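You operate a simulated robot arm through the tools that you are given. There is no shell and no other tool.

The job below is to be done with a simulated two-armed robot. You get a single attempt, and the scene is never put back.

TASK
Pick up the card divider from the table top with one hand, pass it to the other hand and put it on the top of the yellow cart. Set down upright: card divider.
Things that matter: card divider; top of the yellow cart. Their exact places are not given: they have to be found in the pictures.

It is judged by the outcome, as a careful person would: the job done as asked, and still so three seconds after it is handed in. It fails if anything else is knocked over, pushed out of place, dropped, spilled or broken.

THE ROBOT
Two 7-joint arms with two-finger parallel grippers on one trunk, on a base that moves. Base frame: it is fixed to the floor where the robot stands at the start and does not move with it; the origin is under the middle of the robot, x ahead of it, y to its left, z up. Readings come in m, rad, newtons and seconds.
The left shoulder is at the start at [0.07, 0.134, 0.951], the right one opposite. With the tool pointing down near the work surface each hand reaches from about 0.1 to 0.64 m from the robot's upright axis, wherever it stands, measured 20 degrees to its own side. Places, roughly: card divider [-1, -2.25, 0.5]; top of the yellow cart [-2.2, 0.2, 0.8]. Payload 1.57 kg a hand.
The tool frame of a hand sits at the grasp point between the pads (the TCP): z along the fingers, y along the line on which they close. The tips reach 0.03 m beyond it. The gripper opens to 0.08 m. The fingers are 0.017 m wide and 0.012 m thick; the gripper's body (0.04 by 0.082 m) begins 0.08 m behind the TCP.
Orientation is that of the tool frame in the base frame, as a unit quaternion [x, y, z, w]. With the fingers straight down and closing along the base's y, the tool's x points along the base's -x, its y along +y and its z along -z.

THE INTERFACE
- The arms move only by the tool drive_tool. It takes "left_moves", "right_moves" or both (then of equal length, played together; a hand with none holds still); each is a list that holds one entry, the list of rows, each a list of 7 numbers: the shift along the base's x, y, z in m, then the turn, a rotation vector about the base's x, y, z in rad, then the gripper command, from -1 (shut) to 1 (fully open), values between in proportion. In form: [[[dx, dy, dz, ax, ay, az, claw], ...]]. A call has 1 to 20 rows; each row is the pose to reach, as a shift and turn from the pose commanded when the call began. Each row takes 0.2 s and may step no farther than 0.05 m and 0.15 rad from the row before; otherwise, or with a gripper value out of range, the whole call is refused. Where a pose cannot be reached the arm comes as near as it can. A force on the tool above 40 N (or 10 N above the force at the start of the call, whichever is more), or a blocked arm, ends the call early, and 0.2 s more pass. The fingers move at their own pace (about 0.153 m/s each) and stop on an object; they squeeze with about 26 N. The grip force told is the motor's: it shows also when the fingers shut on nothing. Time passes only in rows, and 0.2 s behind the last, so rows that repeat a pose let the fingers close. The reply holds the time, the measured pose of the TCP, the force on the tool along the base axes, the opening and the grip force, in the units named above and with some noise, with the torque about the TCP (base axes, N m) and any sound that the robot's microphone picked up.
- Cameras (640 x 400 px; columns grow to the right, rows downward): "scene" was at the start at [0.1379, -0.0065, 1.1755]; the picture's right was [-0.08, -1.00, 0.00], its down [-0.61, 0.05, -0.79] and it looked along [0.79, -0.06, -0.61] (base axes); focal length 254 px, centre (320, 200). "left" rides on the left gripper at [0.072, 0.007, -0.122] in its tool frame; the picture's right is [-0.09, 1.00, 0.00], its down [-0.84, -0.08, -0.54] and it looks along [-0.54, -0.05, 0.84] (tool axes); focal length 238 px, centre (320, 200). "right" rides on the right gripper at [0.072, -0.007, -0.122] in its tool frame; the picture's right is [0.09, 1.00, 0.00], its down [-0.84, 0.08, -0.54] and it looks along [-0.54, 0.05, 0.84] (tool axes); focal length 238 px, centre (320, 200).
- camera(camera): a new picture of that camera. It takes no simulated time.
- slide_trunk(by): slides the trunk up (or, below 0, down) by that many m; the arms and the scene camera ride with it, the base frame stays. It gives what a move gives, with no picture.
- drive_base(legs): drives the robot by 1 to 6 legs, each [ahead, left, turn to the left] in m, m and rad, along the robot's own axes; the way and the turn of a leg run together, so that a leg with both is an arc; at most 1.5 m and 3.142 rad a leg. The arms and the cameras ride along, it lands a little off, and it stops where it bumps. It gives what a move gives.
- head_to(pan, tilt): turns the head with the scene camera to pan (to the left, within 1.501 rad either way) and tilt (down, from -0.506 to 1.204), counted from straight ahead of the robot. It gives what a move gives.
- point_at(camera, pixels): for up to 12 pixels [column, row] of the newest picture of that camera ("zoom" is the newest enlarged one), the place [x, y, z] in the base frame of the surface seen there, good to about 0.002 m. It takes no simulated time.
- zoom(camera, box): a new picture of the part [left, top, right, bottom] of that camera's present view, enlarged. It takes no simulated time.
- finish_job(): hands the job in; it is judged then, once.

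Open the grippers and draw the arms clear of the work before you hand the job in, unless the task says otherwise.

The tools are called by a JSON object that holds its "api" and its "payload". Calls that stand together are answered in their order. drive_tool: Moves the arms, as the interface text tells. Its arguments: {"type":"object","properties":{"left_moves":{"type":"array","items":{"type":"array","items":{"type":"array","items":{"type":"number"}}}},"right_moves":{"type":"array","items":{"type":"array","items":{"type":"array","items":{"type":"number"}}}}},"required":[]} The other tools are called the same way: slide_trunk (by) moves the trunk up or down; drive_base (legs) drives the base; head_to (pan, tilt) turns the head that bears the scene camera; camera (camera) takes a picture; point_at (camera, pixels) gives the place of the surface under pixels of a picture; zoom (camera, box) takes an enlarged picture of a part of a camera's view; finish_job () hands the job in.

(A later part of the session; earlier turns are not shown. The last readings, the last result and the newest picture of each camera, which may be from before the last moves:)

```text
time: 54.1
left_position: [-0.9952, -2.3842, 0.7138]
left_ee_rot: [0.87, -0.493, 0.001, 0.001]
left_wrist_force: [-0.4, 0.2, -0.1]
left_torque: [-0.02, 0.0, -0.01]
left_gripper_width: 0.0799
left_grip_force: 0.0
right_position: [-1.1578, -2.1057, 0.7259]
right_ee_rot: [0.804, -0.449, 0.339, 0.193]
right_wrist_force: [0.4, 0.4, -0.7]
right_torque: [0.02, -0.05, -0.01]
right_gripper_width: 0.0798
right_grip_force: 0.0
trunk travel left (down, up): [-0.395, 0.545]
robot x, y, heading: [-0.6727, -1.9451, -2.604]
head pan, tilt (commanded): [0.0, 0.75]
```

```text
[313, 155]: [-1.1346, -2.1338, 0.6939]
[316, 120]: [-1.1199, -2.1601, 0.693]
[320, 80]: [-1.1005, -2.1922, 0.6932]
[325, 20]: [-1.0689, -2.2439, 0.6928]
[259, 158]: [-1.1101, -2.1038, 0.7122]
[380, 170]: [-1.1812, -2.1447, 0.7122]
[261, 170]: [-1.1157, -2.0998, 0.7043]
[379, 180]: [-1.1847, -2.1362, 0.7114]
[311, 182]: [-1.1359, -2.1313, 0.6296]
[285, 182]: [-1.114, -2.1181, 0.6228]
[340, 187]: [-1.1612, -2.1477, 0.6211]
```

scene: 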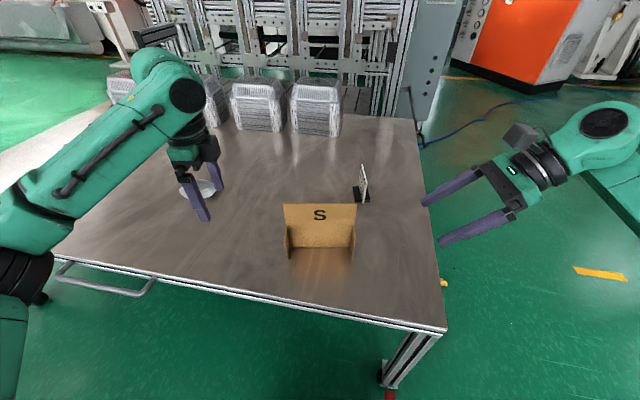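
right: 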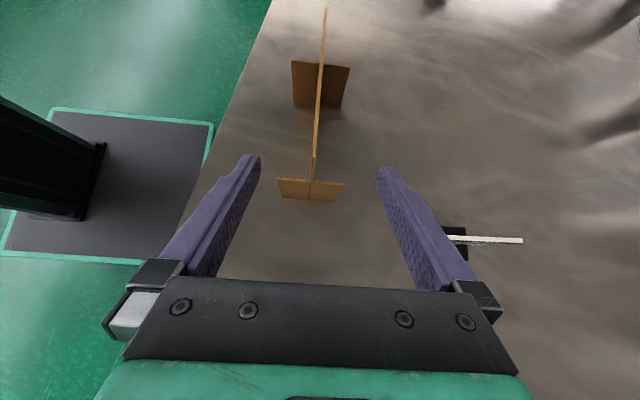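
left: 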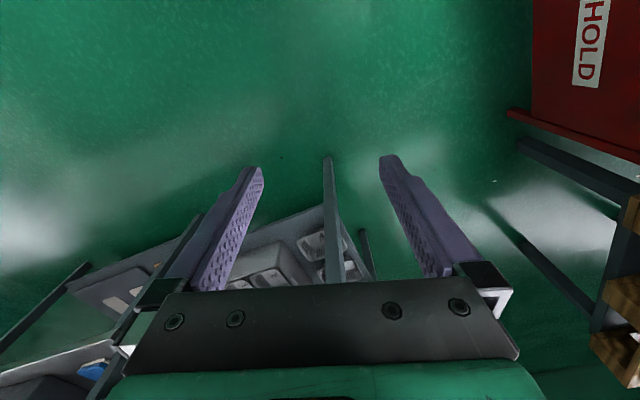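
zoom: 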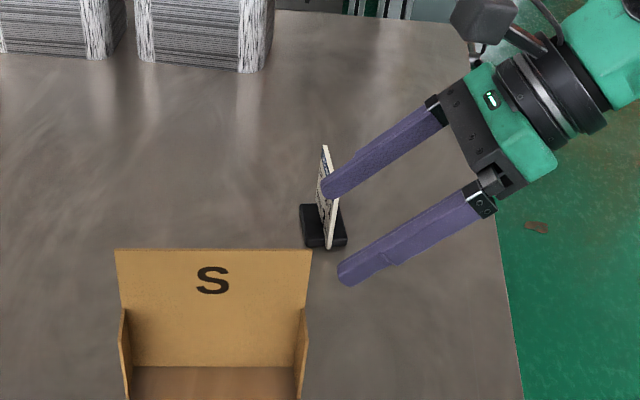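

The fingers' midline is about 4.5 mm beyond the panel's plane, so I correct that and advance 0.10 m along the tool axis to straddle the panel, then check before closing.

{"api": "drive_tool", "payload": {"right_moves": [[[0.0039, 0.0023, 0, 0, 0, 0, 1], [0.0114, -0.0102, -0.0141, 0, 0, 0, 1], [0.0189, -0.0228, -0.0282, 0, 0, 0, 1], [0.0265, -0.0353, -0.0424, 0, 0, 0, 1], [0.034, -0.0479, -0.0565, 0, 0, 0, 1], [0.0415, -0.0604, -0.0706, 0, 0, 0, 1], [0.0415, -0.0604, -0.0706, 0, 0, 0, 1]]]}}

{"api": "camera", "payload": {"camera": "right"}}

{"api": "zoom", "payload": {"camera": "scene", "box": [240, 110, 480, 260]}}

```text
time: 55.7
left_position: [-0.9947, -2.3853, 0.7122]
left_ee_rot: [0.87, -0.492, 0.0, 0.0]
left_wrist_force: [-1.0, 0.5, 0.1]
left_torque: [-0.02, -0.02, -0.03]
left_gripper_width: 0.0799
left_grip_force: 0.2
right_position: [-1.1132, -2.1633, 0.654]
right_ee_rot: [0.802, -0.451, 0.339, 0.194]
right_wrist_force: [0.0, -0.2, -1.0]
right_torque: [0.0, -0.01, 0.0]
right_gripper_width: 0.0801
right_grip_force: 0.1
trunk travel left (down, up): [-0.395, 0.545]
robot x, y, heading: [-0.6737, -1.9441, -2.602]
head pan, tilt (commanded): [0.0, 0.75]
```

```text
taken
```

right: 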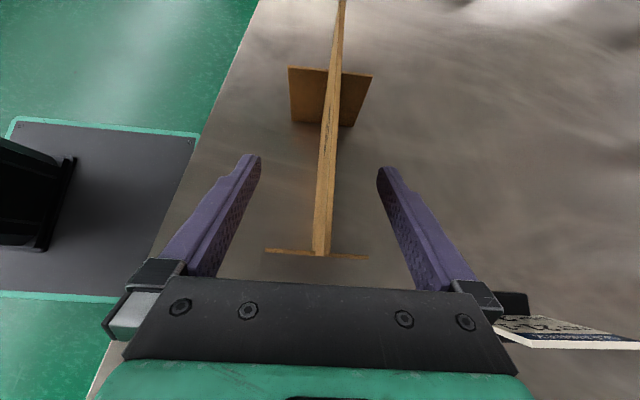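

```text
2.67 times, centred on (360, 185) of scene
```

zoom: 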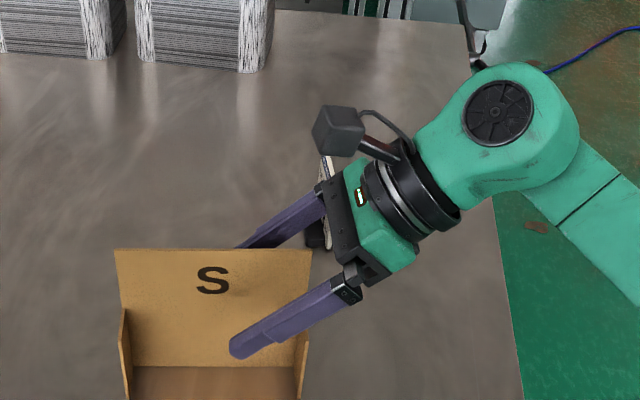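

The fingers straddle the panel (near finger at zoom (290,320), far finger behind). I check the centring once more with point readings before closing.

{"api": "point_at", "payload": {"camera": "right", "pixels": [[324, 220], [327, 180], [331, 120], [336, 60], [321, 245], [259, 158], [380, 170], [261, 172], [378, 182]]}}

```text
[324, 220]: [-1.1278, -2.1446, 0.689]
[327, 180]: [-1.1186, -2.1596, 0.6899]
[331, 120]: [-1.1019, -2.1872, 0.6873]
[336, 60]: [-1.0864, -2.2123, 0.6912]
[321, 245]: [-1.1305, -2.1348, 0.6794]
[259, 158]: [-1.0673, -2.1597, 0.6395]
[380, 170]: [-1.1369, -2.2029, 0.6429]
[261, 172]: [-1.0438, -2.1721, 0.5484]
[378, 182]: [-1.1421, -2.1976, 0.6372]
```

The midline is within about 3 mm of the panel, good enough. I close the right gripper and let it settle.

{"api": "drive_tool", "payload": {"right_moves": [[[-0.0013, -0.0008, 0, 0, 0, 0, 0.2], [-0.0013, -0.0008, 0, 0, 0, 0, -1], [-0.0013, -0.0008, 0, 0, 0, 0, -1], [-0.0013, -0.0008, 0, 0, 0, 0, -1]]]}}

{"api": "camera", "payload": {"camera": "right"}}

{"api": "zoom", "payload": {"camera": "scene", "box": [240, 110, 480, 260]}}

```text
time: 56.7
left_position: [-0.9949, -2.3855, 0.7136]
left_ee_rot: [0.87, -0.492, 0.0, 0.0]
left_wrist_force: [-0.2, 0.1, 0.0]
left_torque: [0.02, 0.04, 0.03]
left_gripper_width: 0.0799
left_grip_force: 0.1
right_position: [-1.1142, -2.165, 0.6544]
right_ee_rot: [0.803, -0.45, 0.338, 0.194]
right_wrist_force: [0.4, -0.6, -0.3]
right_torque: [0.04, 0.0, -0.03]
right_gripper_width: 0.0019
right_grip_force: 23.7
trunk travel left (down, up): [-0.395, 0.545]
robot x, y, heading: [-0.6764, -1.9409, -2.597]
head pan, tilt (commanded): [0.0, 0.75]
```

```text
taken
```

right: 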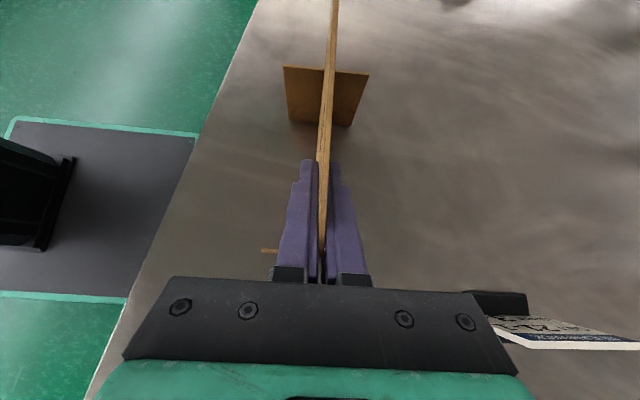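

```text
2.67 times, centred on (360, 185) of scene
```

zoom: 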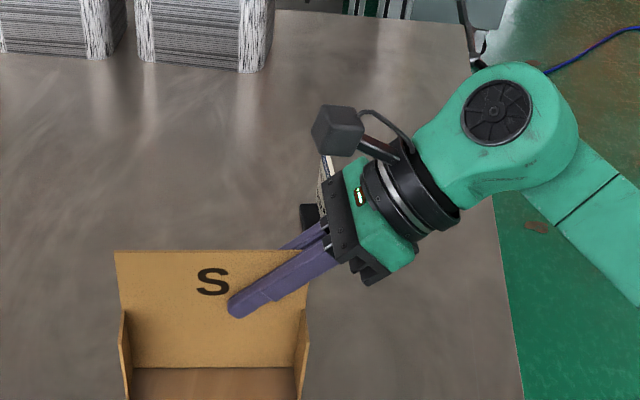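

The right gripper holds the panel (width 2 mm, 24 N). I lift it straight up 0.12 m and check that it hangs firm.

{"api": "drive_tool", "payload": {"right_moves": [[[0, 0, 0.01, 0, 0, 0, -1], [0, 0, 0.03, 0, 0, 0, -1], [0, 0, 0.06, 0, 0, 0, -1], [0, 0, 0.09, 0, 0, 0, -1], [0, 0, 0.12, 0, 0, 0, -1], [0, 0, 0.12, 0, 0, 0, -1]]]}}

{"api": "camera", "payload": {"camera": "scene"}}

{"api": "camera", "payload": {"camera": "right"}}

```text
time: 58.1
left_position: [-0.9956, -2.3837, 0.7116]
left_ee_rot: [0.87, -0.493, 0.002, -0.001]
left_wrist_force: [-0.6, -0.4, 0.2]
left_torque: [-0.01, -0.02, 0.02]
left_gripper_width: 0.0799
left_grip_force: 0.1
right_position: [-1.1138, -2.1663, 0.7735]
right_ee_rot: [0.803, -0.45, 0.34, 0.194]
right_wrist_force: [0.0, -0.1, -0.3]
right_torque: [0.0, -0.02, -0.01]
right_gripper_width: 0.0022
right_grip_force: 23.3
trunk travel left (down, up): [-0.395, 0.545]
robot x, y, heading: [-0.6732, -1.9438, -2.604]
head pan, tilt (commanded): [0.0, 0.75]
```

```text
taken
```

scene: 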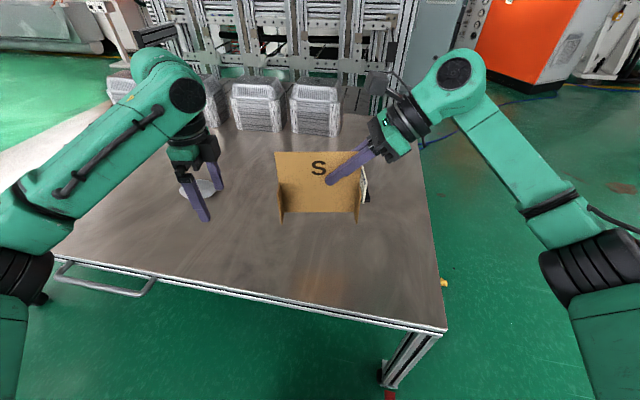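

```text
taken
```

right: 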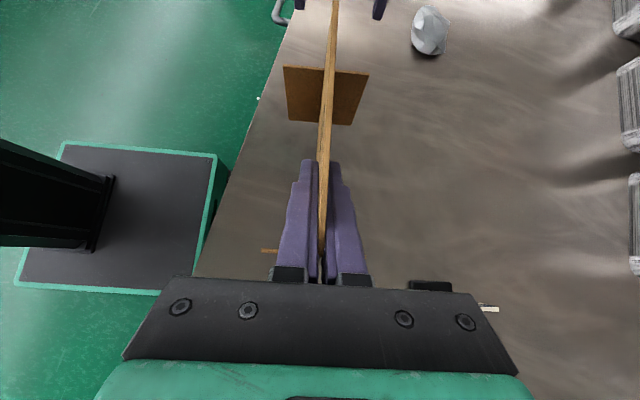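

The divider lifted level, held at (325,180) in the scene view. I measure the panel's lifted position for the left hand's approach.

{"api": "point_at", "payload": {"camera": "right", "pixels": [[326, 140], [328, 110], [330, 80], [333, 50], [335, 20], [300, 70], [360, 76]]}}

{"api": "zoom", "payload": {"camera": "scene", "box": [240, 120, 400, 220]}}

{"api": "point_at", "payload": {"camera": "scene", "pixels": [[278, 154], [300, 154], [330, 153], [300, 175], [281, 200], [357, 205], [280, 175]]}}

```text
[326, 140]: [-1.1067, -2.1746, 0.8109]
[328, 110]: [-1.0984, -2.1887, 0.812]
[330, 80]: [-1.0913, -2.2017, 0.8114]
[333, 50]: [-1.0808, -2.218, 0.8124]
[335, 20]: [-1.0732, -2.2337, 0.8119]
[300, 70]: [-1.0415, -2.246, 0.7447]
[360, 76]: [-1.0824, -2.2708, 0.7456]
```

```text
4.00 times, centred on (320, 170) of scene
```

zoom: 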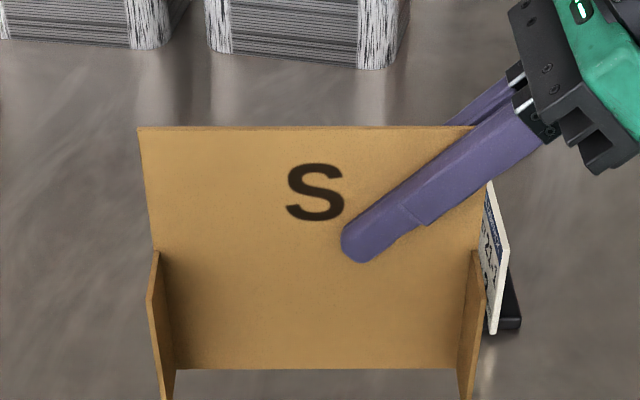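

```text
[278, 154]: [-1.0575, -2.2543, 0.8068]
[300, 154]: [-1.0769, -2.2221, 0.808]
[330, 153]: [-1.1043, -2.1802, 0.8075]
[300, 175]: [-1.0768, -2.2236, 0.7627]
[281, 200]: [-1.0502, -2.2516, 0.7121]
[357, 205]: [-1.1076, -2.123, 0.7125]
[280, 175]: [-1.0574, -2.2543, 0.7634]
```

Top edge now at z≈0.811. I raise the left hand to z≈0.93 and bring it over the panel's left part, about (-1.0745,-2.230), before descending.

{"api": "drive_tool", "payload": {"left_moves": [[[0, 0, 0.044, 0, 0, 0, 1], [0, 0, 0.088, 0, 0, 0, 1], [0, 0, 0.132, 0, 0, 0, 1], [0, 0, 0.176, 0, 0, 0, 1], [0, 0, 0.22, 0, 0, 0, 1], [-0.02, 0.0385, 0.22, 0, 0, 0, 1], [-0.04, 0.077, 0.22, 0, 0, 0, 1], [-0.06, 0.1155, 0.22, 0, 0, 0, 1], [-0.079, 0.154, 0.22, 0, 0, 0, 1], [-0.079, 0.154, 0.22, 0, 0, 0, 1]]]}}

{"api": "camera", "payload": {"camera": "left"}}

{"api": "camera", "payload": {"camera": "scene"}}

```text
time: 60.3
left_position: [-1.0526, -2.2244, 0.9353]
left_ee_rot: [0.871, -0.491, 0.0, 0.002]
left_wrist_force: [0.9, 1.1, 0.1]
left_torque: [-0.08, -0.01, 0.0]
left_gripper_width: 0.0798
left_grip_force: 0.0
left hand out of reach, approached as far as the arm can: row 8, 9, 10
right_position: [-1.1145, -2.1632, 0.7734]
right_ee_rot: [0.803, -0.449, 0.339, 0.196]
right_wrist_force: [0.8, 0.1, -0.4]
right_torque: [0.01, -0.01, 0.02]
right_gripper_width: 0.0023
right_grip_force: 23.9
trunk travel left (down, up): [-0.395, 0.545]
robot x, y, heading: [-0.6734, -1.9447, -2.6]
head pan, tilt (commanded): [0.0, 0.75]
```

```text
taken
```

left: 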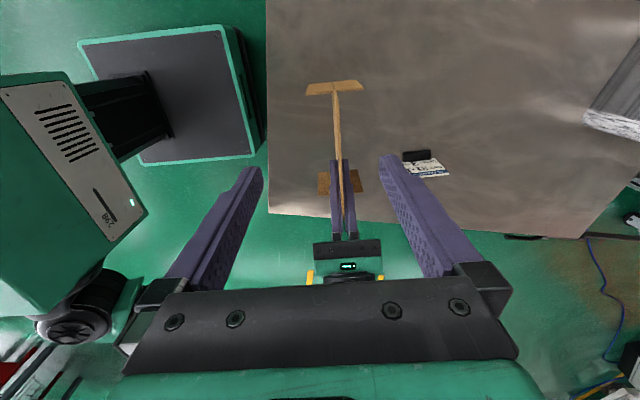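

```text
taken
```

scene: 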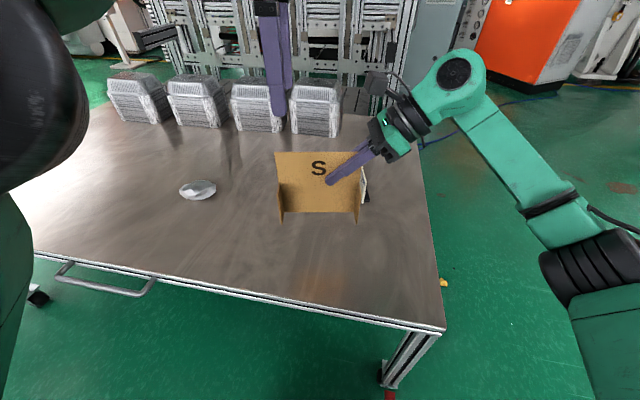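

The left hand ended about 2 cm short because it is too high relative to the lowered shoulders. I raise the trunk 0.13 m (both hands ride along), then lower the right hand by the same amount so the hand-over happens lower relative to the shoulders.

{"api": "slide_trunk", "payload": {"by": 0.13}}

{"api": "drive_tool", "payload": {"right_moves": [[[0, 0, -0.02, 0, 0, 0, -1], [0, 0, -0.05, 0, 0, 0, -1], [0, 0, -0.08, 0, 0, 0, -1], [0, 0, -0.11, 0, 0, 0, -1], [0, 0, -0.13, 0, 0, 0, -1], [0, 0, -0.13, 0, 0, 0, -1]]], "left_moves": [[[0, 0, -0.02, 0, 0, 0, 1], [0, 0, -0.05, 0, 0, 0, 1], [0, 0, -0.08, 0, 0, 0, 1], [0, 0, -0.11, 0, 0, 0, 1], [0, 0, -0.13, 0, 0, 0, 1], [0, 0, -0.13, 0, 0, 0, 1]]]}}

{"api": "camera", "payload": {"camera": "left"}}

{"api": "camera", "payload": {"camera": "scene"}}

```text
time: 61.9
left_position: [-1.055, -2.2273, 1.0629]
left_ee_rot: [0.87, -0.492, 0.001, -0.001]
left_wrist_force: [0.0, 0.5, 0.3]
left_torque: [0.0, -0.01, 0.05]
left_gripper_width: 0.0801
left_grip_force: 0.0
right_position: [-1.1148, -2.1666, 0.9028]
right_ee_rot: [0.803, -0.45, 0.339, 0.193]
right_wrist_force: [-0.5, 0.4, -0.5]
right_torque: [0.04, 0.01, 0.0]
right_gripper_width: 0.002
right_grip_force: 23.9
trunk travel left (down, up): [-0.525, 0.415]
robot x, y, heading: [-0.6749, -1.9407, -2.605]
head pan, tilt (commanded): [0.0, 0.75]
```

```text
time: 63.2
left_position: [-1.0568, -2.227, 0.9363]
left_ee_rot: [0.871, -0.492, 0.001, 0.001]
left_wrist_force: [0.6, 1.0, 0.8]
left_torque: [-0.01, 0.03, 0.01]
left_gripper_width: 0.0801
left_grip_force: 0.0
right_position: [-1.114, -2.1666, 0.7719]
right_ee_rot: [0.803, -0.45, 0.339, 0.193]
right_wrist_force: [-0.4, -0.8, -0.7]
right_torque: [0.03, 0.0, -0.02]
right_gripper_width: 0.002
right_grip_force: 24.0
trunk travel left (down, up): [-0.525, 0.415]
robot x, y, heading: [-0.6735, -1.9399, -2.598]
head pan, tilt (commanded): [0.0, 0.75]
```

```text
taken
```

left: 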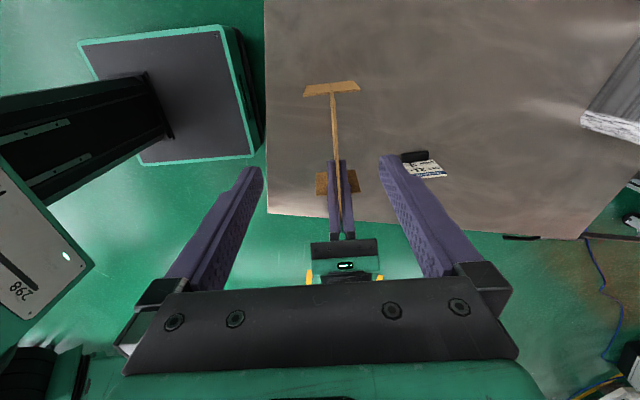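

```text
taken
```

scene: 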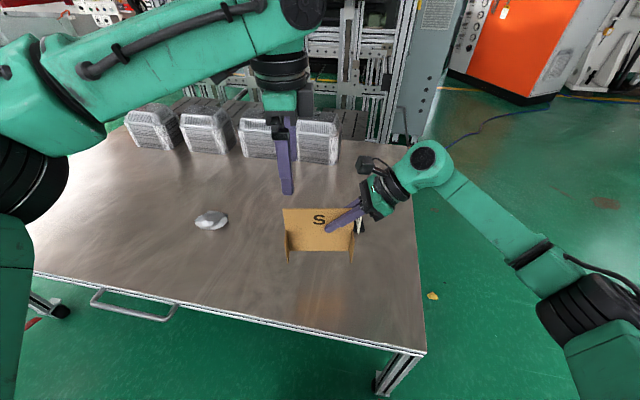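

No reach warning now; the left hand sits above the panel at z 0.936. I shift it 0.019 m to line up and lower it to z≈0.86, tips still above the panel's top edge.

{"api": "drive_tool", "payload": {"left_moves": [[[-0.01, -0.002, 0, 0, 0, 0, 1], [-0.0185, -0.0035, -0.02, 0, 0, 0, 1], [-0.0185, -0.0035, -0.05, 0, 0, 0, 1], [-0.0185, -0.0035, -0.074, 0, 0, 0, 1], [-0.0185, -0.0035, -0.074, 0, 0, 0, 1]]]}}

{"api": "camera", "payload": {"camera": "left"}}

{"api": "zoom", "payload": {"camera": "scene", "box": [220, 110, 460, 260]}}

```text
time: 64.5
left_position: [-1.0737, -2.2312, 0.861]
left_ee_rot: [0.87, -0.492, 0.0, -0.001]
left_wrist_force: [0.2, 0.7, -0.2]
left_torque: [0.01, -0.01, -0.03]
left_gripper_width: 0.0801
left_grip_force: 0.0
right_position: [-1.113, -2.1643, 0.7717]
right_ee_rot: [0.804, -0.449, 0.34, 0.193]
right_wrist_force: [0.7, 0.2, -0.2]
right_torque: [0.01, 0.01, -0.01]
right_gripper_width: 0.0021
right_grip_force: 23.9
trunk travel left (down, up): [-0.525, 0.415]
robot x, y, heading: [-0.6752, -1.9455, -2.602]
head pan, tilt (commanded): [0.0, 0.75]
```

```text
taken
```

left: 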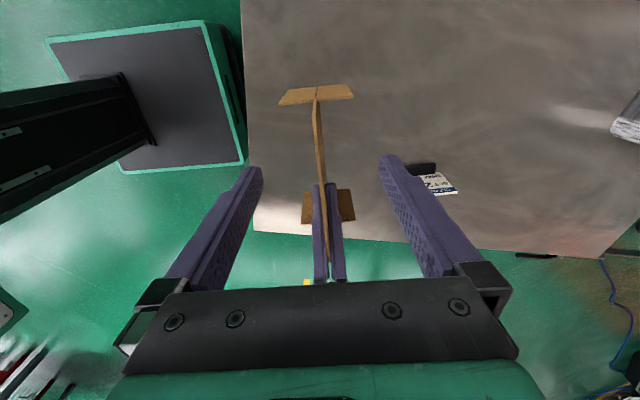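

```text
2.67 times, centred on (340, 185) of scene
```

zoom: 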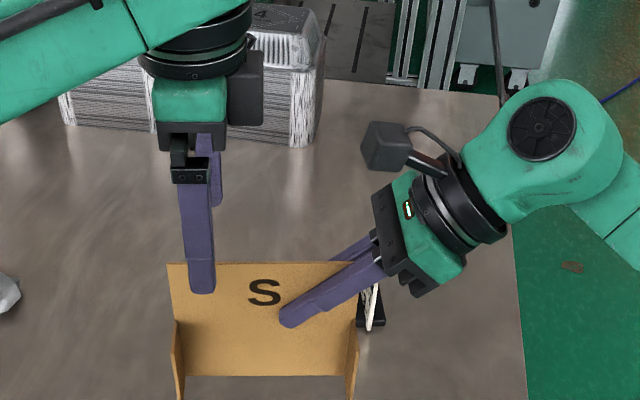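

Left fingers straddle the panel's line (fingertips at columns 255 and 385, panel at ~320). I descend 0.085 m so the panel comes between the left pads.

{"api": "drive_tool", "payload": {"left_moves": [[[0, 0, -0.02, 0, 0, 0, 1], [0, 0, -0.04, 0, 0, 0, 1], [0, 0, -0.06, 0, 0, 0, 1], [0, 0, -0.075, 0, 0, 0, 1], [0, 0, -0.085, 0, 0, 0, 1], [0, 0, -0.085, 0, 0, 0, 1]]]}}

{"api": "camera", "payload": {"camera": "left"}}

{"api": "zoom", "payload": {"camera": "scene", "box": [220, 110, 460, 260]}}

{"api": "camera", "payload": {"camera": "right"}}

```text
time: 65.8
left_position: [-1.0721, -2.2313, 0.7753]
left_ee_rot: [0.87, -0.492, 0.001, -0.001]
left_wrist_force: [-0.7, 0.0, -0.3]
left_torque: [-0.05, 0.01, 0.01]
left_gripper_width: 0.08
left_grip_force: 0.0
right_position: [-1.1137, -2.1648, 0.7721]
right_ee_rot: [0.803, -0.45, 0.339, 0.194]
right_wrist_force: [0.3, -0.1, -0.5]
right_torque: [-0.01, 0.01, -0.02]
right_gripper_width: 0.0022
right_grip_force: 23.5
trunk travel left (down, up): [-0.525, 0.415]
robot x, y, heading: [-0.675, -1.9449, -2.605]
head pan, tilt (commanded): [0.0, 0.75]
```

```text
taken
```

left: 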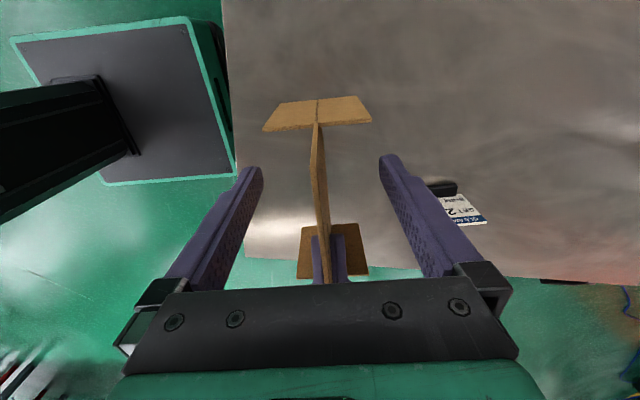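

```text
2.67 times, centred on (340, 185) of scene
```

zoom: 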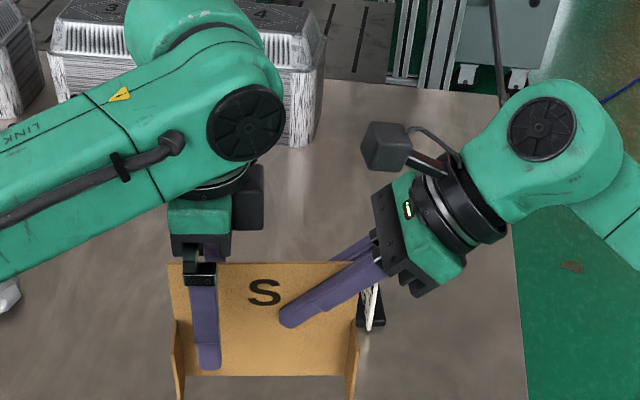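

```text
taken
```

right: 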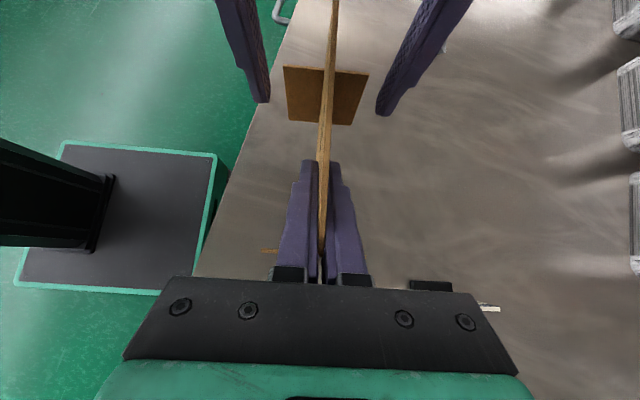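

Left fingers straddle the panel with the right still holding; the left midline is about 2 mm nearer to me than the panel. I nudge it 2 mm and close the left gripper while the right keeps hold.

{"api": "drive_tool", "payload": {"left_moves": [[[-0.0017, -0.001, 0, 0, 0, 0, 1], [-0.0017, -0.001, 0, 0, 0, 0, 0.2], [-0.0017, -0.001, 0, 0, 0, 0, -1], [-0.0017, -0.001, 0, 0, 0, 0, -1], [-0.0017, -0.001, 0, 0, 0, 0, -1], [-0.0017, -0.001, 0, 0, 0, 0, -1]]]}}

{"api": "zoom", "payload": {"camera": "scene", "box": [220, 110, 460, 260]}}

{"api": "camera", "payload": {"camera": "right"}}

```text
time: 67.2
left_position: [-1.0747, -2.2319, 0.7742]
left_ee_rot: [0.871, -0.491, 0.001, -0.001]
left_wrist_force: [3.7, 1.9, 0.9]
left_torque: [-0.03, 0.01, -0.07]
left_gripper_width: 0.0021
left_grip_force: 23.7
right_position: [-1.1144, -2.1656, 0.7717]
right_ee_rot: [0.803, -0.45, 0.34, 0.194]
right_wrist_force: [-1.9, -2.3, -1.0]
right_torque: [0.1, 0.01, -0.13]
right_gripper_width: 0.0023
right_grip_force: 23.8
trunk travel left (down, up): [-0.525, 0.415]
robot x, y, heading: [-0.6733, -1.9429, -2.602]
head pan, tilt (commanded): [0.0, 0.75]
```

```text
2.67 times, centred on (340, 185) of scene
```

zoom: 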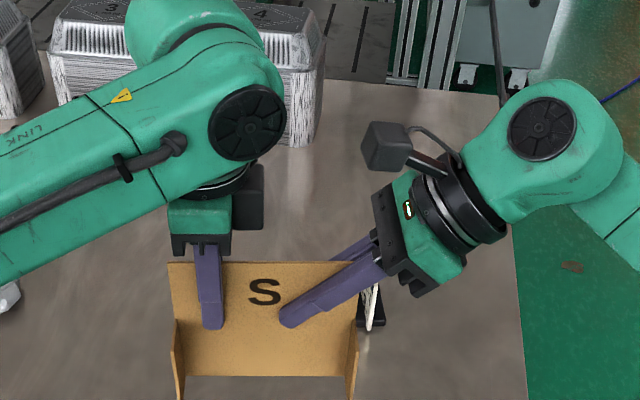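

```text
taken
```

right: 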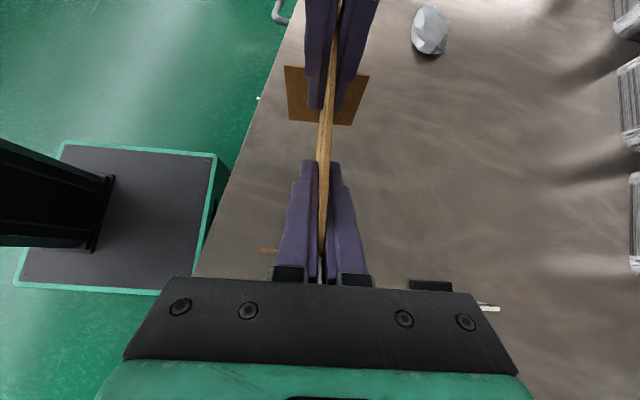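

Both hands hold the panel (each ~24 N, small wrist forces of 2–4 N). I open the right gripper and back it out along its own axis while the left holds still.

{"api": "drive_tool", "payload": {"right_moves": [[[0, 0, 0, 0, 0, 0, 0], [0, 0, 0, 0, 0, 0, 1], [0, 0, 0, 0, 0, 0, 1], [0, 0, 0, 0, 0, 0, 1], [-0.0092, 0.0154, 0.0174, 0, 0, 0, 1], [-0.0185, 0.0308, 0.0347, 0, 0, 0, 1], [-0.0277, 0.0463, 0.0521, 0, 0, 0, 1], [-0.037, 0.0617, 0.0695, 0, 0, 0, 1], [-0.0462, 0.0771, 0.0868, 0, 0, 0, 1], [-0.0555, 0.0925, 0.1042, 0, 0, 0, 1], [-0.0555, 0.0925, 0.1042, 0, 0, 0, 1]]]}}

{"api": "camera", "payload": {"camera": "scene"}}

{"api": "camera", "payload": {"camera": "left"}}

```text
time: 69.7
left_position: [-1.0743, -2.2322, 0.775]
left_ee_rot: [0.871, -0.492, 0.0, -0.001]
left_wrist_force: [0.8, 0.6, 0.1]
left_torque: [-0.03, 0.01, -0.02]
left_gripper_width: 0.0019
left_grip_force: 23.7
right_position: [-1.1675, -2.0743, 0.8751]
right_ee_rot: [0.803, -0.45, 0.34, 0.194]
right_wrist_force: [0.5, 0.1, -0.2]
right_torque: [0.0, -0.02, 0.01]
right_gripper_width: 0.0801
right_grip_force: 0.1
trunk travel left (down, up): [-0.525, 0.415]
robot x, y, heading: [-0.6753, -1.9422, -2.603]
head pan, tilt (commanded): [0.0, 0.75]
```

```text
taken
```

scene: 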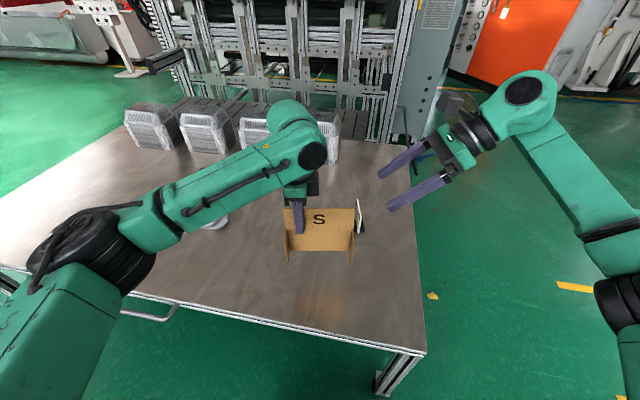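

```text
taken
```

left: 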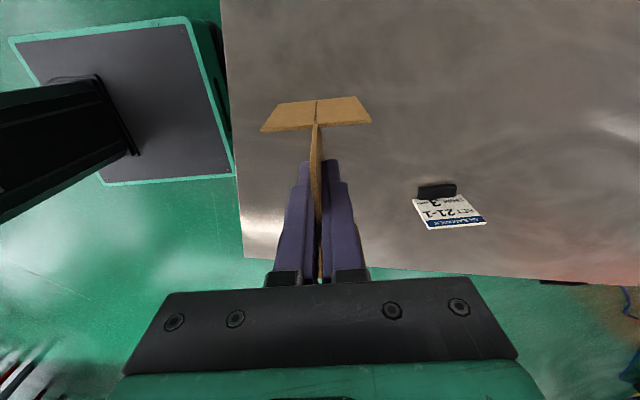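

Hand-over succeeded: the left hand alone holds the divider level and the right is clear. I check the heights of the left and right arm links before raising the trunk for the trip to the cart.

{"api": "point_at", "payload": {"camera": "scene", "pixels": [[100, 250], [60, 330], [90, 390], [150, 240], [170, 235], [240, 205], [315, 155], [610, 310], [620, 370], [560, 190], [600, 262], [470, 100]]}}

{"api": "slide_trunk", "payload": {"by": 0.2}}

{"api": "camera", "payload": {"camera": "scene"}}

```text
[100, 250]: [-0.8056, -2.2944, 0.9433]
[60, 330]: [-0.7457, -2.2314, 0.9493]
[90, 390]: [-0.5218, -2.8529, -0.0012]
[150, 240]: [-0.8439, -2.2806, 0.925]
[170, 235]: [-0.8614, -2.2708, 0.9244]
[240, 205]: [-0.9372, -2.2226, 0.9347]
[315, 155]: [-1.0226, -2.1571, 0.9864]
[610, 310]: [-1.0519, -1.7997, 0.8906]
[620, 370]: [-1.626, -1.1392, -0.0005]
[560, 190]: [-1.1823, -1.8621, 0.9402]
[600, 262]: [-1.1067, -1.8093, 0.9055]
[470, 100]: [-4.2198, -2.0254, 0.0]
```

```text
time: 71.8
left_position: [-1.0743, -2.2322, 0.9749]
left_ee_rot: [0.87, -0.492, 0.0, -0.001]
left_wrist_force: [-0.5, -0.4, 0.4]
left_torque: [-0.02, 0.0, 0.02]
left_gripper_width: 0.0019
left_grip_force: 23.3
right_position: [-1.1691, -2.0754, 1.0764]
right_ee_rot: [0.803, -0.45, 0.339, 0.194]
right_wrist_force: [0.0, -0.7, 0.3]
right_torque: [-0.04, 0.01, -0.01]
right_gripper_width: 0.0801
right_grip_force: 0.0
trunk travel left (down, up): [-0.725, 0.215]
robot x, y, heading: [-0.6711, -1.9404, -2.597]
head pan, tilt (commanded): [0.0, 0.75]
```

```text
taken
```

scene: 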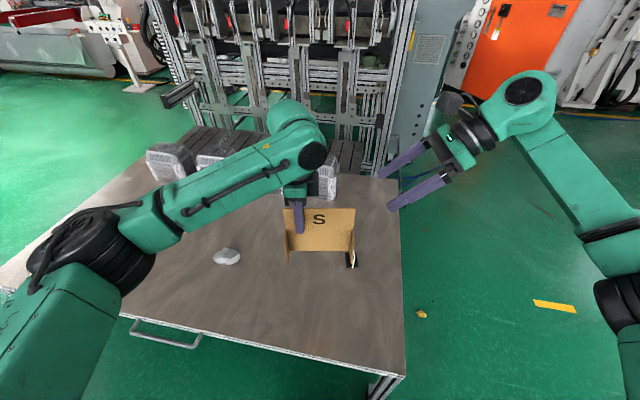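

Trunk is raised; the divider is still held firmly. I look with the right wrist camera to see the left arm's underside heights relative to the divider.

{"api": "camera", "payload": {"camera": "right"}}

```text
taken
```

right: 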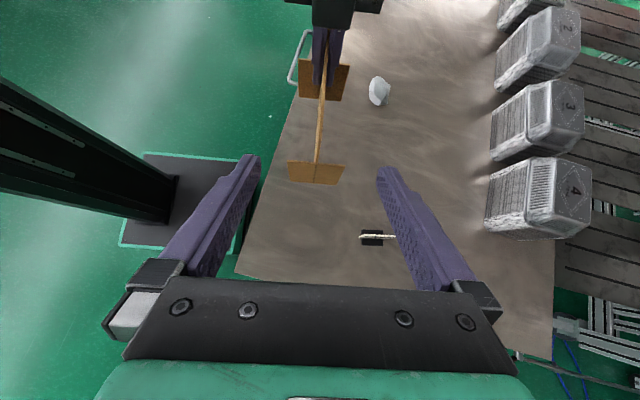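

The table items are undisturbed. I back away from the table and drive over open floor to a waypoint about 0.9 m in front of the cart handle, then turn to face the cart.

{"api": "drive_base", "payload": {"legs": [[-0.35, 0, 0], [0.41, -0.7, 0], [0.41, -0.7, 0], [0, 0, -1.763]]}}

{"api": "head_to", "payload": {"pan": 0.0, "tilt": 0.6}}

{"api": "camera", "payload": {"camera": "scene"}}

```text
time: 86.3
left_position: [-2.049, -0.5502, 0.9744]
left_ee_rot: [-0.186, 0.983, -0.001, 0.0]
left_wrist_force: [-0.7, 0.5, -0.1]
left_torque: [0.03, 0.0, -0.01]
left_gripper_width: 0.002
left_grip_force: 23.6
right_position: [-1.8796, -0.4831, 1.0751]
right_ee_rot: [-0.175, 0.904, -0.071, -0.384]
right_wrist_force: [0.3, 0.2, -0.5]
right_torque: [0.0, 0.01, 0.06]
right_gripper_width: 0.0801
right_grip_force: 0.0
trunk travel left (down, up): [-0.725, 0.215]
robot x, y, heading: [-1.8306, -0.9889, 1.938]
head pan, tilt (commanded): [0.0, 0.75]
```

```text
time: 87.0
left_position: [-2.0493, -0.5499, 0.9753]
left_ee_rot: [-0.186, 0.983, 0.0, 0.0]
left_wrist_force: [0.2, -0.3, 0.1]
left_torque: [0.0, -0.02, 0.03]
left_gripper_width: 0.002
left_grip_force: 23.7
right_position: [-1.879, -0.4836, 1.0768]
right_ee_rot: [-0.175, 0.904, -0.072, -0.384]
right_wrist_force: [-0.3, -0.1, 0.0]
right_torque: [0.0, 0.0, -0.01]
right_gripper_width: 0.08
right_grip_force: 0.0
trunk travel left (down, up): [-0.725, 0.215]
robot x, y, heading: [-1.8279, -0.9904, 1.945]
head pan, tilt (commanded): [0.0, 0.6]
```

```text
taken
```

scene: 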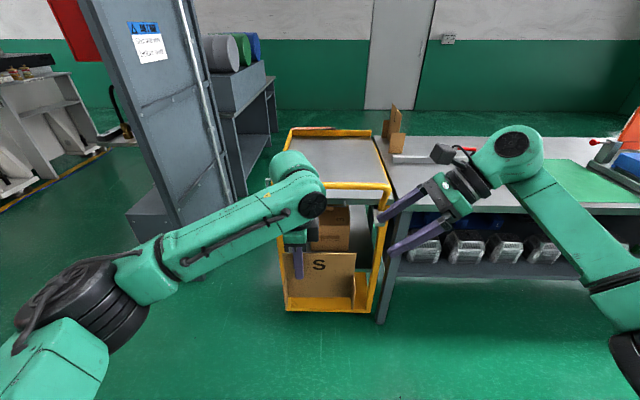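

I'm in front of the cart, seen at (335,160), with the divider in the left hand at (325,275). I zoom on the cart top to measure it and see what lies on it.

{"api": "zoom", "payload": {"camera": "scene", "box": [260, 100, 436, 210]}}

{"api": "point_at", "payload": {"camera": "zoom", "pixels": [[110, 105], [430, 125], [475, 300], [240, 300], [350, 315], [450, 325], [300, 250], [400, 250], [300, 150], [180, 103], [445, 200], [520, 230]]}}

```text
3.64 times, centred on (348, 155) of scene
```

zoom: 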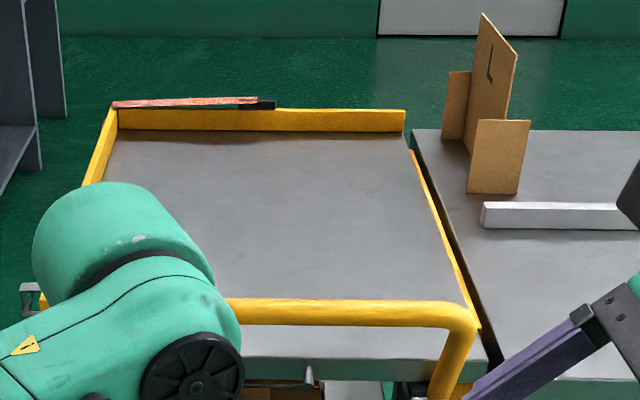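

```text
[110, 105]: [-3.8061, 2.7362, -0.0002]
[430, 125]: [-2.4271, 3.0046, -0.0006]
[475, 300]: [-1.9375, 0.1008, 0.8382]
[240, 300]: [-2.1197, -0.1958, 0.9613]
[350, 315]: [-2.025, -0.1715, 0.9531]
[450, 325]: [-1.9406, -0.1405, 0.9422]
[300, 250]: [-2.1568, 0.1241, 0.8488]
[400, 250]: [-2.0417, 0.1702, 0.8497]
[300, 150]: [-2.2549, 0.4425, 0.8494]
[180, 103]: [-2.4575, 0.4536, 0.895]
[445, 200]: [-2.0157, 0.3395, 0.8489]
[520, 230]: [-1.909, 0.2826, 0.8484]
```

The cart top is clear (z≈0.849) apart from a tool lying on the far rim, and the handle bar's top is at z≈0.965. I raise the trunk 0.16 m so the divider's bottom (≈1.03) passes over the handle, then drive part way ahead.

{"api": "slide_trunk", "payload": {"by": 0.16}}

{"api": "drive_base", "payload": {"legs": [[0.3, 0.0, -0.022]]}}

{"api": "camera", "payload": {"camera": "scene"}}

```text
time: 88.8
left_position: [-2.0485, -0.5501, 1.1355]
left_ee_rot: [-0.186, 0.983, -0.001, 0.0]
left_wrist_force: [-0.6, 0.6, -0.3]
left_torque: [-0.03, -0.01, 0.02]
left_gripper_width: 0.0019
left_grip_force: 23.4
right_position: [-1.8784, -0.4827, 1.2348]
right_ee_rot: [-0.175, 0.904, -0.071, -0.384]
right_wrist_force: [-0.9, 0.1, -0.5]
right_torque: [-0.04, -0.02, -0.02]
right_gripper_width: 0.0796
right_grip_force: 0.2
trunk travel left (down, up): [-0.885, 0.055]
robot x, y, heading: [-1.8309, -0.9946, 1.95]
head pan, tilt (commanded): [0.0, 0.6]
```

```text
time: 90.9
left_position: [-2.1375, -0.2568, 1.1361]
left_ee_rot: [-0.168, 0.986, 0.0, 0.001]
left_wrist_force: [0.8, -0.1, 0.2]
left_torque: [0.02, 0.04, 0.0]
left_gripper_width: 0.0022
left_grip_force: 23.4
right_position: [-1.9659, -0.1973, 1.2387]
right_ee_rot: [-0.158, 0.907, -0.063, -0.386]
right_wrist_force: [0.7, 0.0, -0.1]
right_torque: [0.01, 0.06, 0.01]
right_gripper_width: 0.0798
right_grip_force: 0.1
trunk travel left (down, up): [-0.885, 0.055]
robot x, y, heading: [-1.9376, -0.7068, 1.908]
head pan, tilt (commanded): [0.0, 0.6]
```

```text
taken
```

scene: 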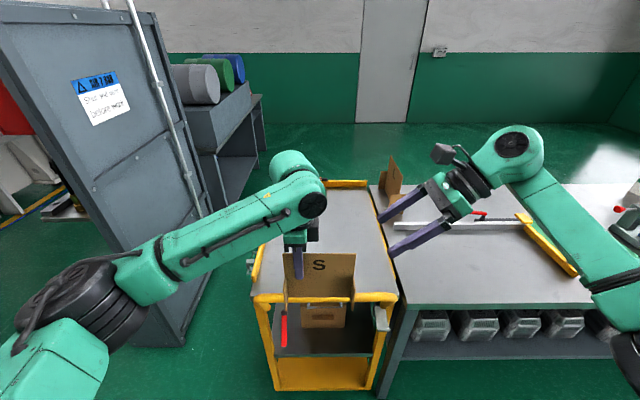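

The divider is above and just before the handle. I check the door panel on the left and the cart/handle positions before the final approach.

{"api": "point_at", "payload": {"camera": "scene", "pixels": [[180, 340], [200, 210], [150, 100], [350, 295], [385, 295], [265, 295], [340, 235], [375, 230], [253, 262], [340, 300], [35, 300], [355, 272]]}}

{"api": "zoom", "payload": {"camera": "scene", "box": [230, 160, 422, 280]}}

```text
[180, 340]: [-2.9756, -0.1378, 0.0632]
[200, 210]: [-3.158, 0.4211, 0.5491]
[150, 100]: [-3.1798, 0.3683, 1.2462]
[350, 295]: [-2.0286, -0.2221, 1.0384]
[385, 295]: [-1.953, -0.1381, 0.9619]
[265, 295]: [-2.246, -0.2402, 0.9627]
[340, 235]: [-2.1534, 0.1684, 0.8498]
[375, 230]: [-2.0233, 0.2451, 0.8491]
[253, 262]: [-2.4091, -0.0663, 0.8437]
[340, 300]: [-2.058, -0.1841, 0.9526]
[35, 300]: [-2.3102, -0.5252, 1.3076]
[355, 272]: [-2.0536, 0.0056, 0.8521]
```

```text
3.33 times, centred on (326, 220) of scene
```

zoom: 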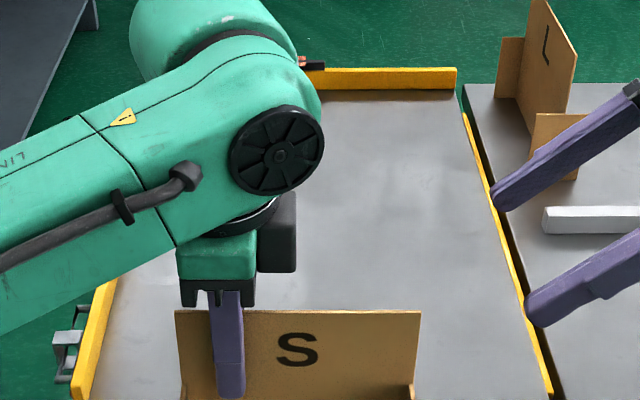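

The divider's bottom is at z≈1.03, clear of the handle top (0.963). I check how far the cart's lower tray sticks out at floor level before closing in.

{"api": "point_at", "payload": {"camera": "scene", "pixels": [[325, 388], [275, 388], [375, 388], [325, 375], [268, 340], [385, 340], [330, 350]]}}

```text
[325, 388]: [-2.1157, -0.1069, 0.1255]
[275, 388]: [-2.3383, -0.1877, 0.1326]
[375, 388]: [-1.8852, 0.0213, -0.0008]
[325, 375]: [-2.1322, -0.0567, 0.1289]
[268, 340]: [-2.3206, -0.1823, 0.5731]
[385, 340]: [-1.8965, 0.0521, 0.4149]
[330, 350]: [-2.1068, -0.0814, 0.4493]
```

The lower tray is flush with the top's front edge, so after the move my base front will still be about 0.12 m away. I drive the last 0.295 m ahead.

{"api": "drive_base", "payload": {"legs": [[0.295, 0.011, 0.012]]}}

{"api": "head_to", "payload": {"pan": 0.0, "tilt": 0.85}}

{"api": "camera", "payload": {"camera": "scene"}}

{"api": "camera", "payload": {"camera": "left"}}

{"api": "camera", "payload": {"camera": "right"}}

```text
time: 93.0
left_position: [-2.252, 0.0263, 1.1371]
left_ee_rot: [-0.172, 0.985, 0.001, 0.0]
left_wrist_force: [0.4, 0.2, 0.0]
left_torque: [0.02, 0.04, 0.0]
left_gripper_width: 0.0021
left_grip_force: 23.2
right_position: [-2.081, 0.0885, 1.237]
right_ee_rot: [-0.162, 0.906, -0.064, -0.386]
right_wrist_force: [0.1, -0.5, -0.3]
right_torque: [-0.01, -0.03, 0.01]
right_gripper_width: 0.0802
right_grip_force: 0.0
trunk travel left (down, up): [-0.885, 0.055]
robot x, y, heading: [-2.0478, -0.4225, 1.917]
head pan, tilt (commanded): [0.0, 0.6]
```

```text
time: 93.7
left_position: [-2.2542, 0.0294, 1.1355]
left_ee_rot: [-0.171, 0.985, -0.001, 0.0]
left_wrist_force: [0.4, 0.5, 0.7]
left_torque: [0.0, 0.01, 0.02]
left_gripper_width: 0.0018
left_grip_force: 24.3
right_position: [-2.083, 0.0914, 1.2354]
right_ee_rot: [-0.161, 0.906, -0.065, -0.385]
right_wrist_force: [-0.6, 0.5, -0.6]
right_torque: [0.04, 0.01, -0.03]
right_gripper_width: 0.08
right_grip_force: 0.1
trunk travel left (down, up): [-0.885, 0.055]
robot x, y, heading: [-2.0449, -0.4195, 1.917]
head pan, tilt (commanded): [0.0, 0.85]
```

```text
taken
```

scene: 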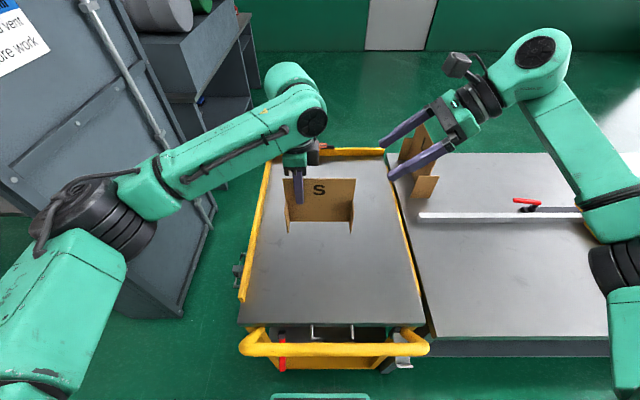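

```text
taken
```

left: 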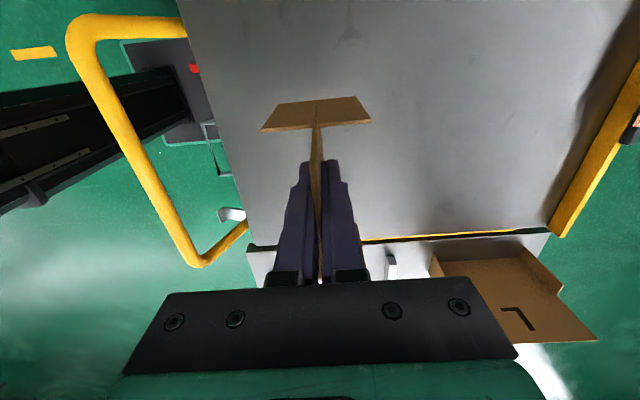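

```text
taken
```

right: 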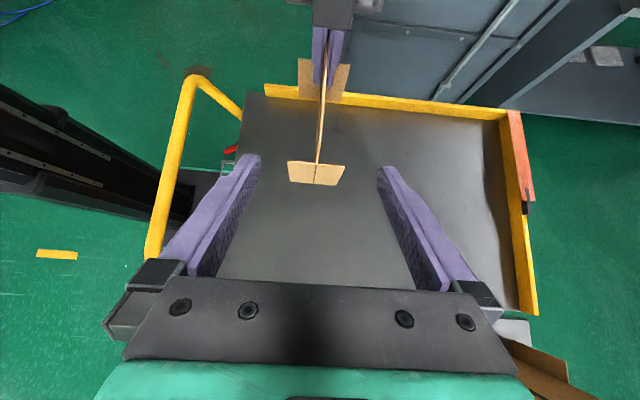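

The divider is over the cart tray at (320,205), clear of the handle at (330,348) and rims. I measure its bottom and the tray surface beneath to plan the descent.

{"api": "zoom", "payload": {"camera": "scene", "box": [260, 150, 388, 250]}}

{"api": "point_at", "payload": {"camera": "scene", "pixels": [[290, 228], [350, 230], [320, 219], [320, 250], [270, 230], [380, 230], [286, 182], [352, 181], [250, 290], [410, 290], [270, 165], [380, 165]]}}

{"api": "point_at", "payload": {"camera": "right", "pixels": [[292, 180], [340, 184], [316, 185], [320, 130], [326, 90], [260, 130], [400, 130], [320, 240]]}}

```text
4.00 times, centred on (324, 200) of scene
```

zoom: 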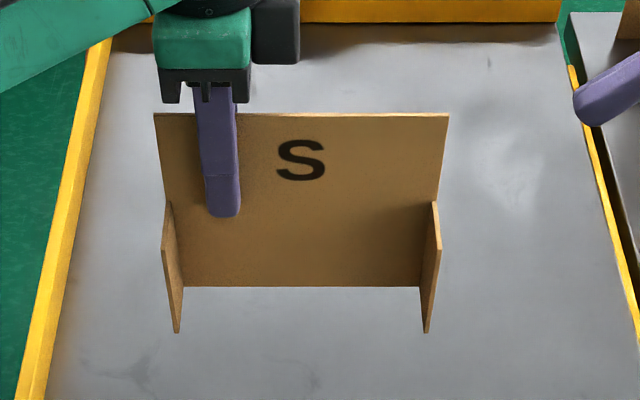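

```text
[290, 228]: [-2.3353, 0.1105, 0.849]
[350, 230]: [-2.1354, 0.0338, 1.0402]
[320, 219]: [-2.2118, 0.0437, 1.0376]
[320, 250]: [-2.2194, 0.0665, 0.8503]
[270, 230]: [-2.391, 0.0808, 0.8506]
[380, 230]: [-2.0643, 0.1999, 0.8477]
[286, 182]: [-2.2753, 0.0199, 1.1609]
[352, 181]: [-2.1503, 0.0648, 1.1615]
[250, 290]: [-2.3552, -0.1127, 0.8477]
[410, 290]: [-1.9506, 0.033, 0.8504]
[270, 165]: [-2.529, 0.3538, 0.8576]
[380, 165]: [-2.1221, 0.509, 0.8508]
```

```text
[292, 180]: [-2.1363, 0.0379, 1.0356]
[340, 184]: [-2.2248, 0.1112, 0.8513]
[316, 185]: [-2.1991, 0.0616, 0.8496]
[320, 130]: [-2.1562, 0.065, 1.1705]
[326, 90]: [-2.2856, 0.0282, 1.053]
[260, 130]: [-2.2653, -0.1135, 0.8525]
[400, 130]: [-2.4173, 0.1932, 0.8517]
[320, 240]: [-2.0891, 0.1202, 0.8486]
```

Divider bottom is about 1.028 and the tray at 0.850, with the divider 0.18 m in from the front edge. I lower the trunk 0.14 m, leaving about 0.04 m, and look again.

{"api": "slide_trunk", "payload": {"by": -0.14}}

{"api": "camera", "payload": {"camera": "scene"}}

{"api": "zoom", "payload": {"camera": "scene", "box": [240, 150, 400, 250]}}

{"api": "camera", "payload": {"camera": "right"}}

```text
time: 95.4
left_position: [-2.2538, 0.0287, 0.9945]
left_ee_rot: [-0.172, 0.985, -0.001, 0.0]
left_wrist_force: [0.0, -0.2, 0.1]
left_torque: [-0.02, 0.01, -0.02]
left_gripper_width: 0.002
left_grip_force: 24.1
right_position: [-2.0832, 0.0898, 1.0966]
right_ee_rot: [-0.162, 0.906, -0.065, -0.385]
right_wrist_force: [-0.6, -0.3, -0.1]
right_torque: [0.01, -0.01, 0.01]
right_gripper_width: 0.08
right_grip_force: 0.1
trunk travel left (down, up): [-0.745, 0.195]
robot x, y, heading: [-2.0507, -0.4183, 1.918]
head pan, tilt (commanded): [0.0, 0.85]
```

```text
taken
```

scene: 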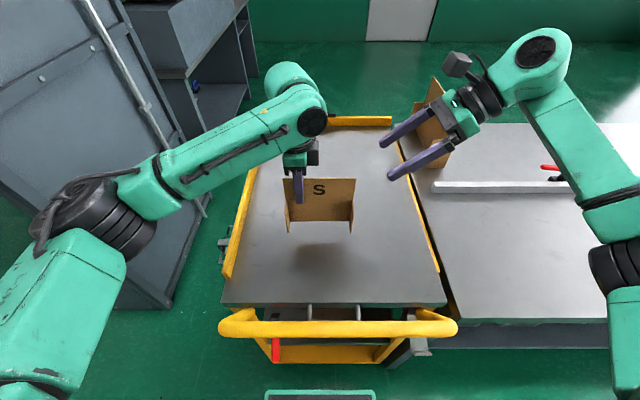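

```text
4.00 times, centred on (320, 200) of scene
```

zoom: 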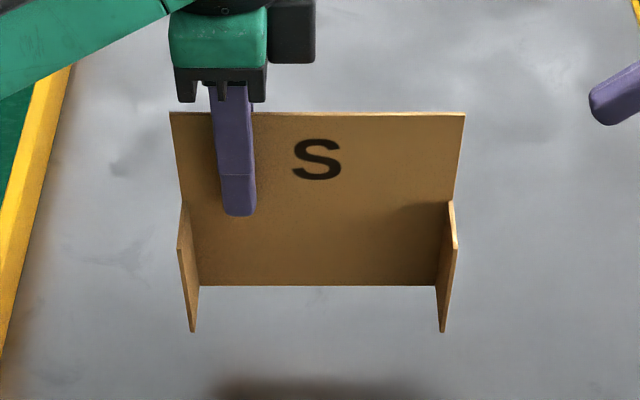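

```text
taken
```

right: 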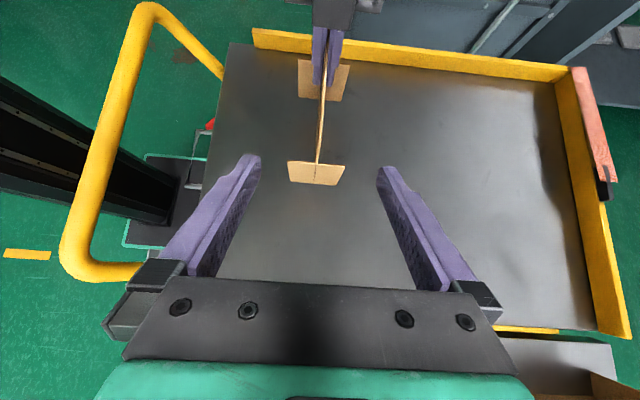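

The divider hangs about 0.04 m above the tray. I check the right arm's link heights over the bench and the left elbow near the handle before lowering further.

{"api": "point_at", "payload": {"camera": "scene", "pixels": [[600, 235], [615, 270], [625, 310], [560, 160], [150, 235], [130, 255], [100, 240], [170, 210], [230, 325], [450, 325], [415, 150], [395, 178]]}}

{"api": "point_at", "payload": {"camera": "zoom", "pixels": [[192, 328], [442, 328], [320, 283], [320, 300], [320, 380], [175, 118], [460, 118]]}}

```text
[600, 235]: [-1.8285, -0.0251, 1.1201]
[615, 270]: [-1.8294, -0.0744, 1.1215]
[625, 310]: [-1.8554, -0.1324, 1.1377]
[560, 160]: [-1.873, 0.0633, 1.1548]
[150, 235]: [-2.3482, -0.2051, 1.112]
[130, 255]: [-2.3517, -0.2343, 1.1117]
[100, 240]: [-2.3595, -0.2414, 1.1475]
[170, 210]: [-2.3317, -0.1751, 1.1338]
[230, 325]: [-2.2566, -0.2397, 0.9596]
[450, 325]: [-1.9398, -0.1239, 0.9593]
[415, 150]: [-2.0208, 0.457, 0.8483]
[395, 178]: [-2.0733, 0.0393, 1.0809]
```

```text
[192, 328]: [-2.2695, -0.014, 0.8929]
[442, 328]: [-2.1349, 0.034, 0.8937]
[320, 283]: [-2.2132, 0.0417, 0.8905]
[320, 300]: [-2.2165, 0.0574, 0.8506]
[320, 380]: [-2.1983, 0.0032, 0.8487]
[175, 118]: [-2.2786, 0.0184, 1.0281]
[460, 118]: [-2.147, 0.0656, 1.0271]
```

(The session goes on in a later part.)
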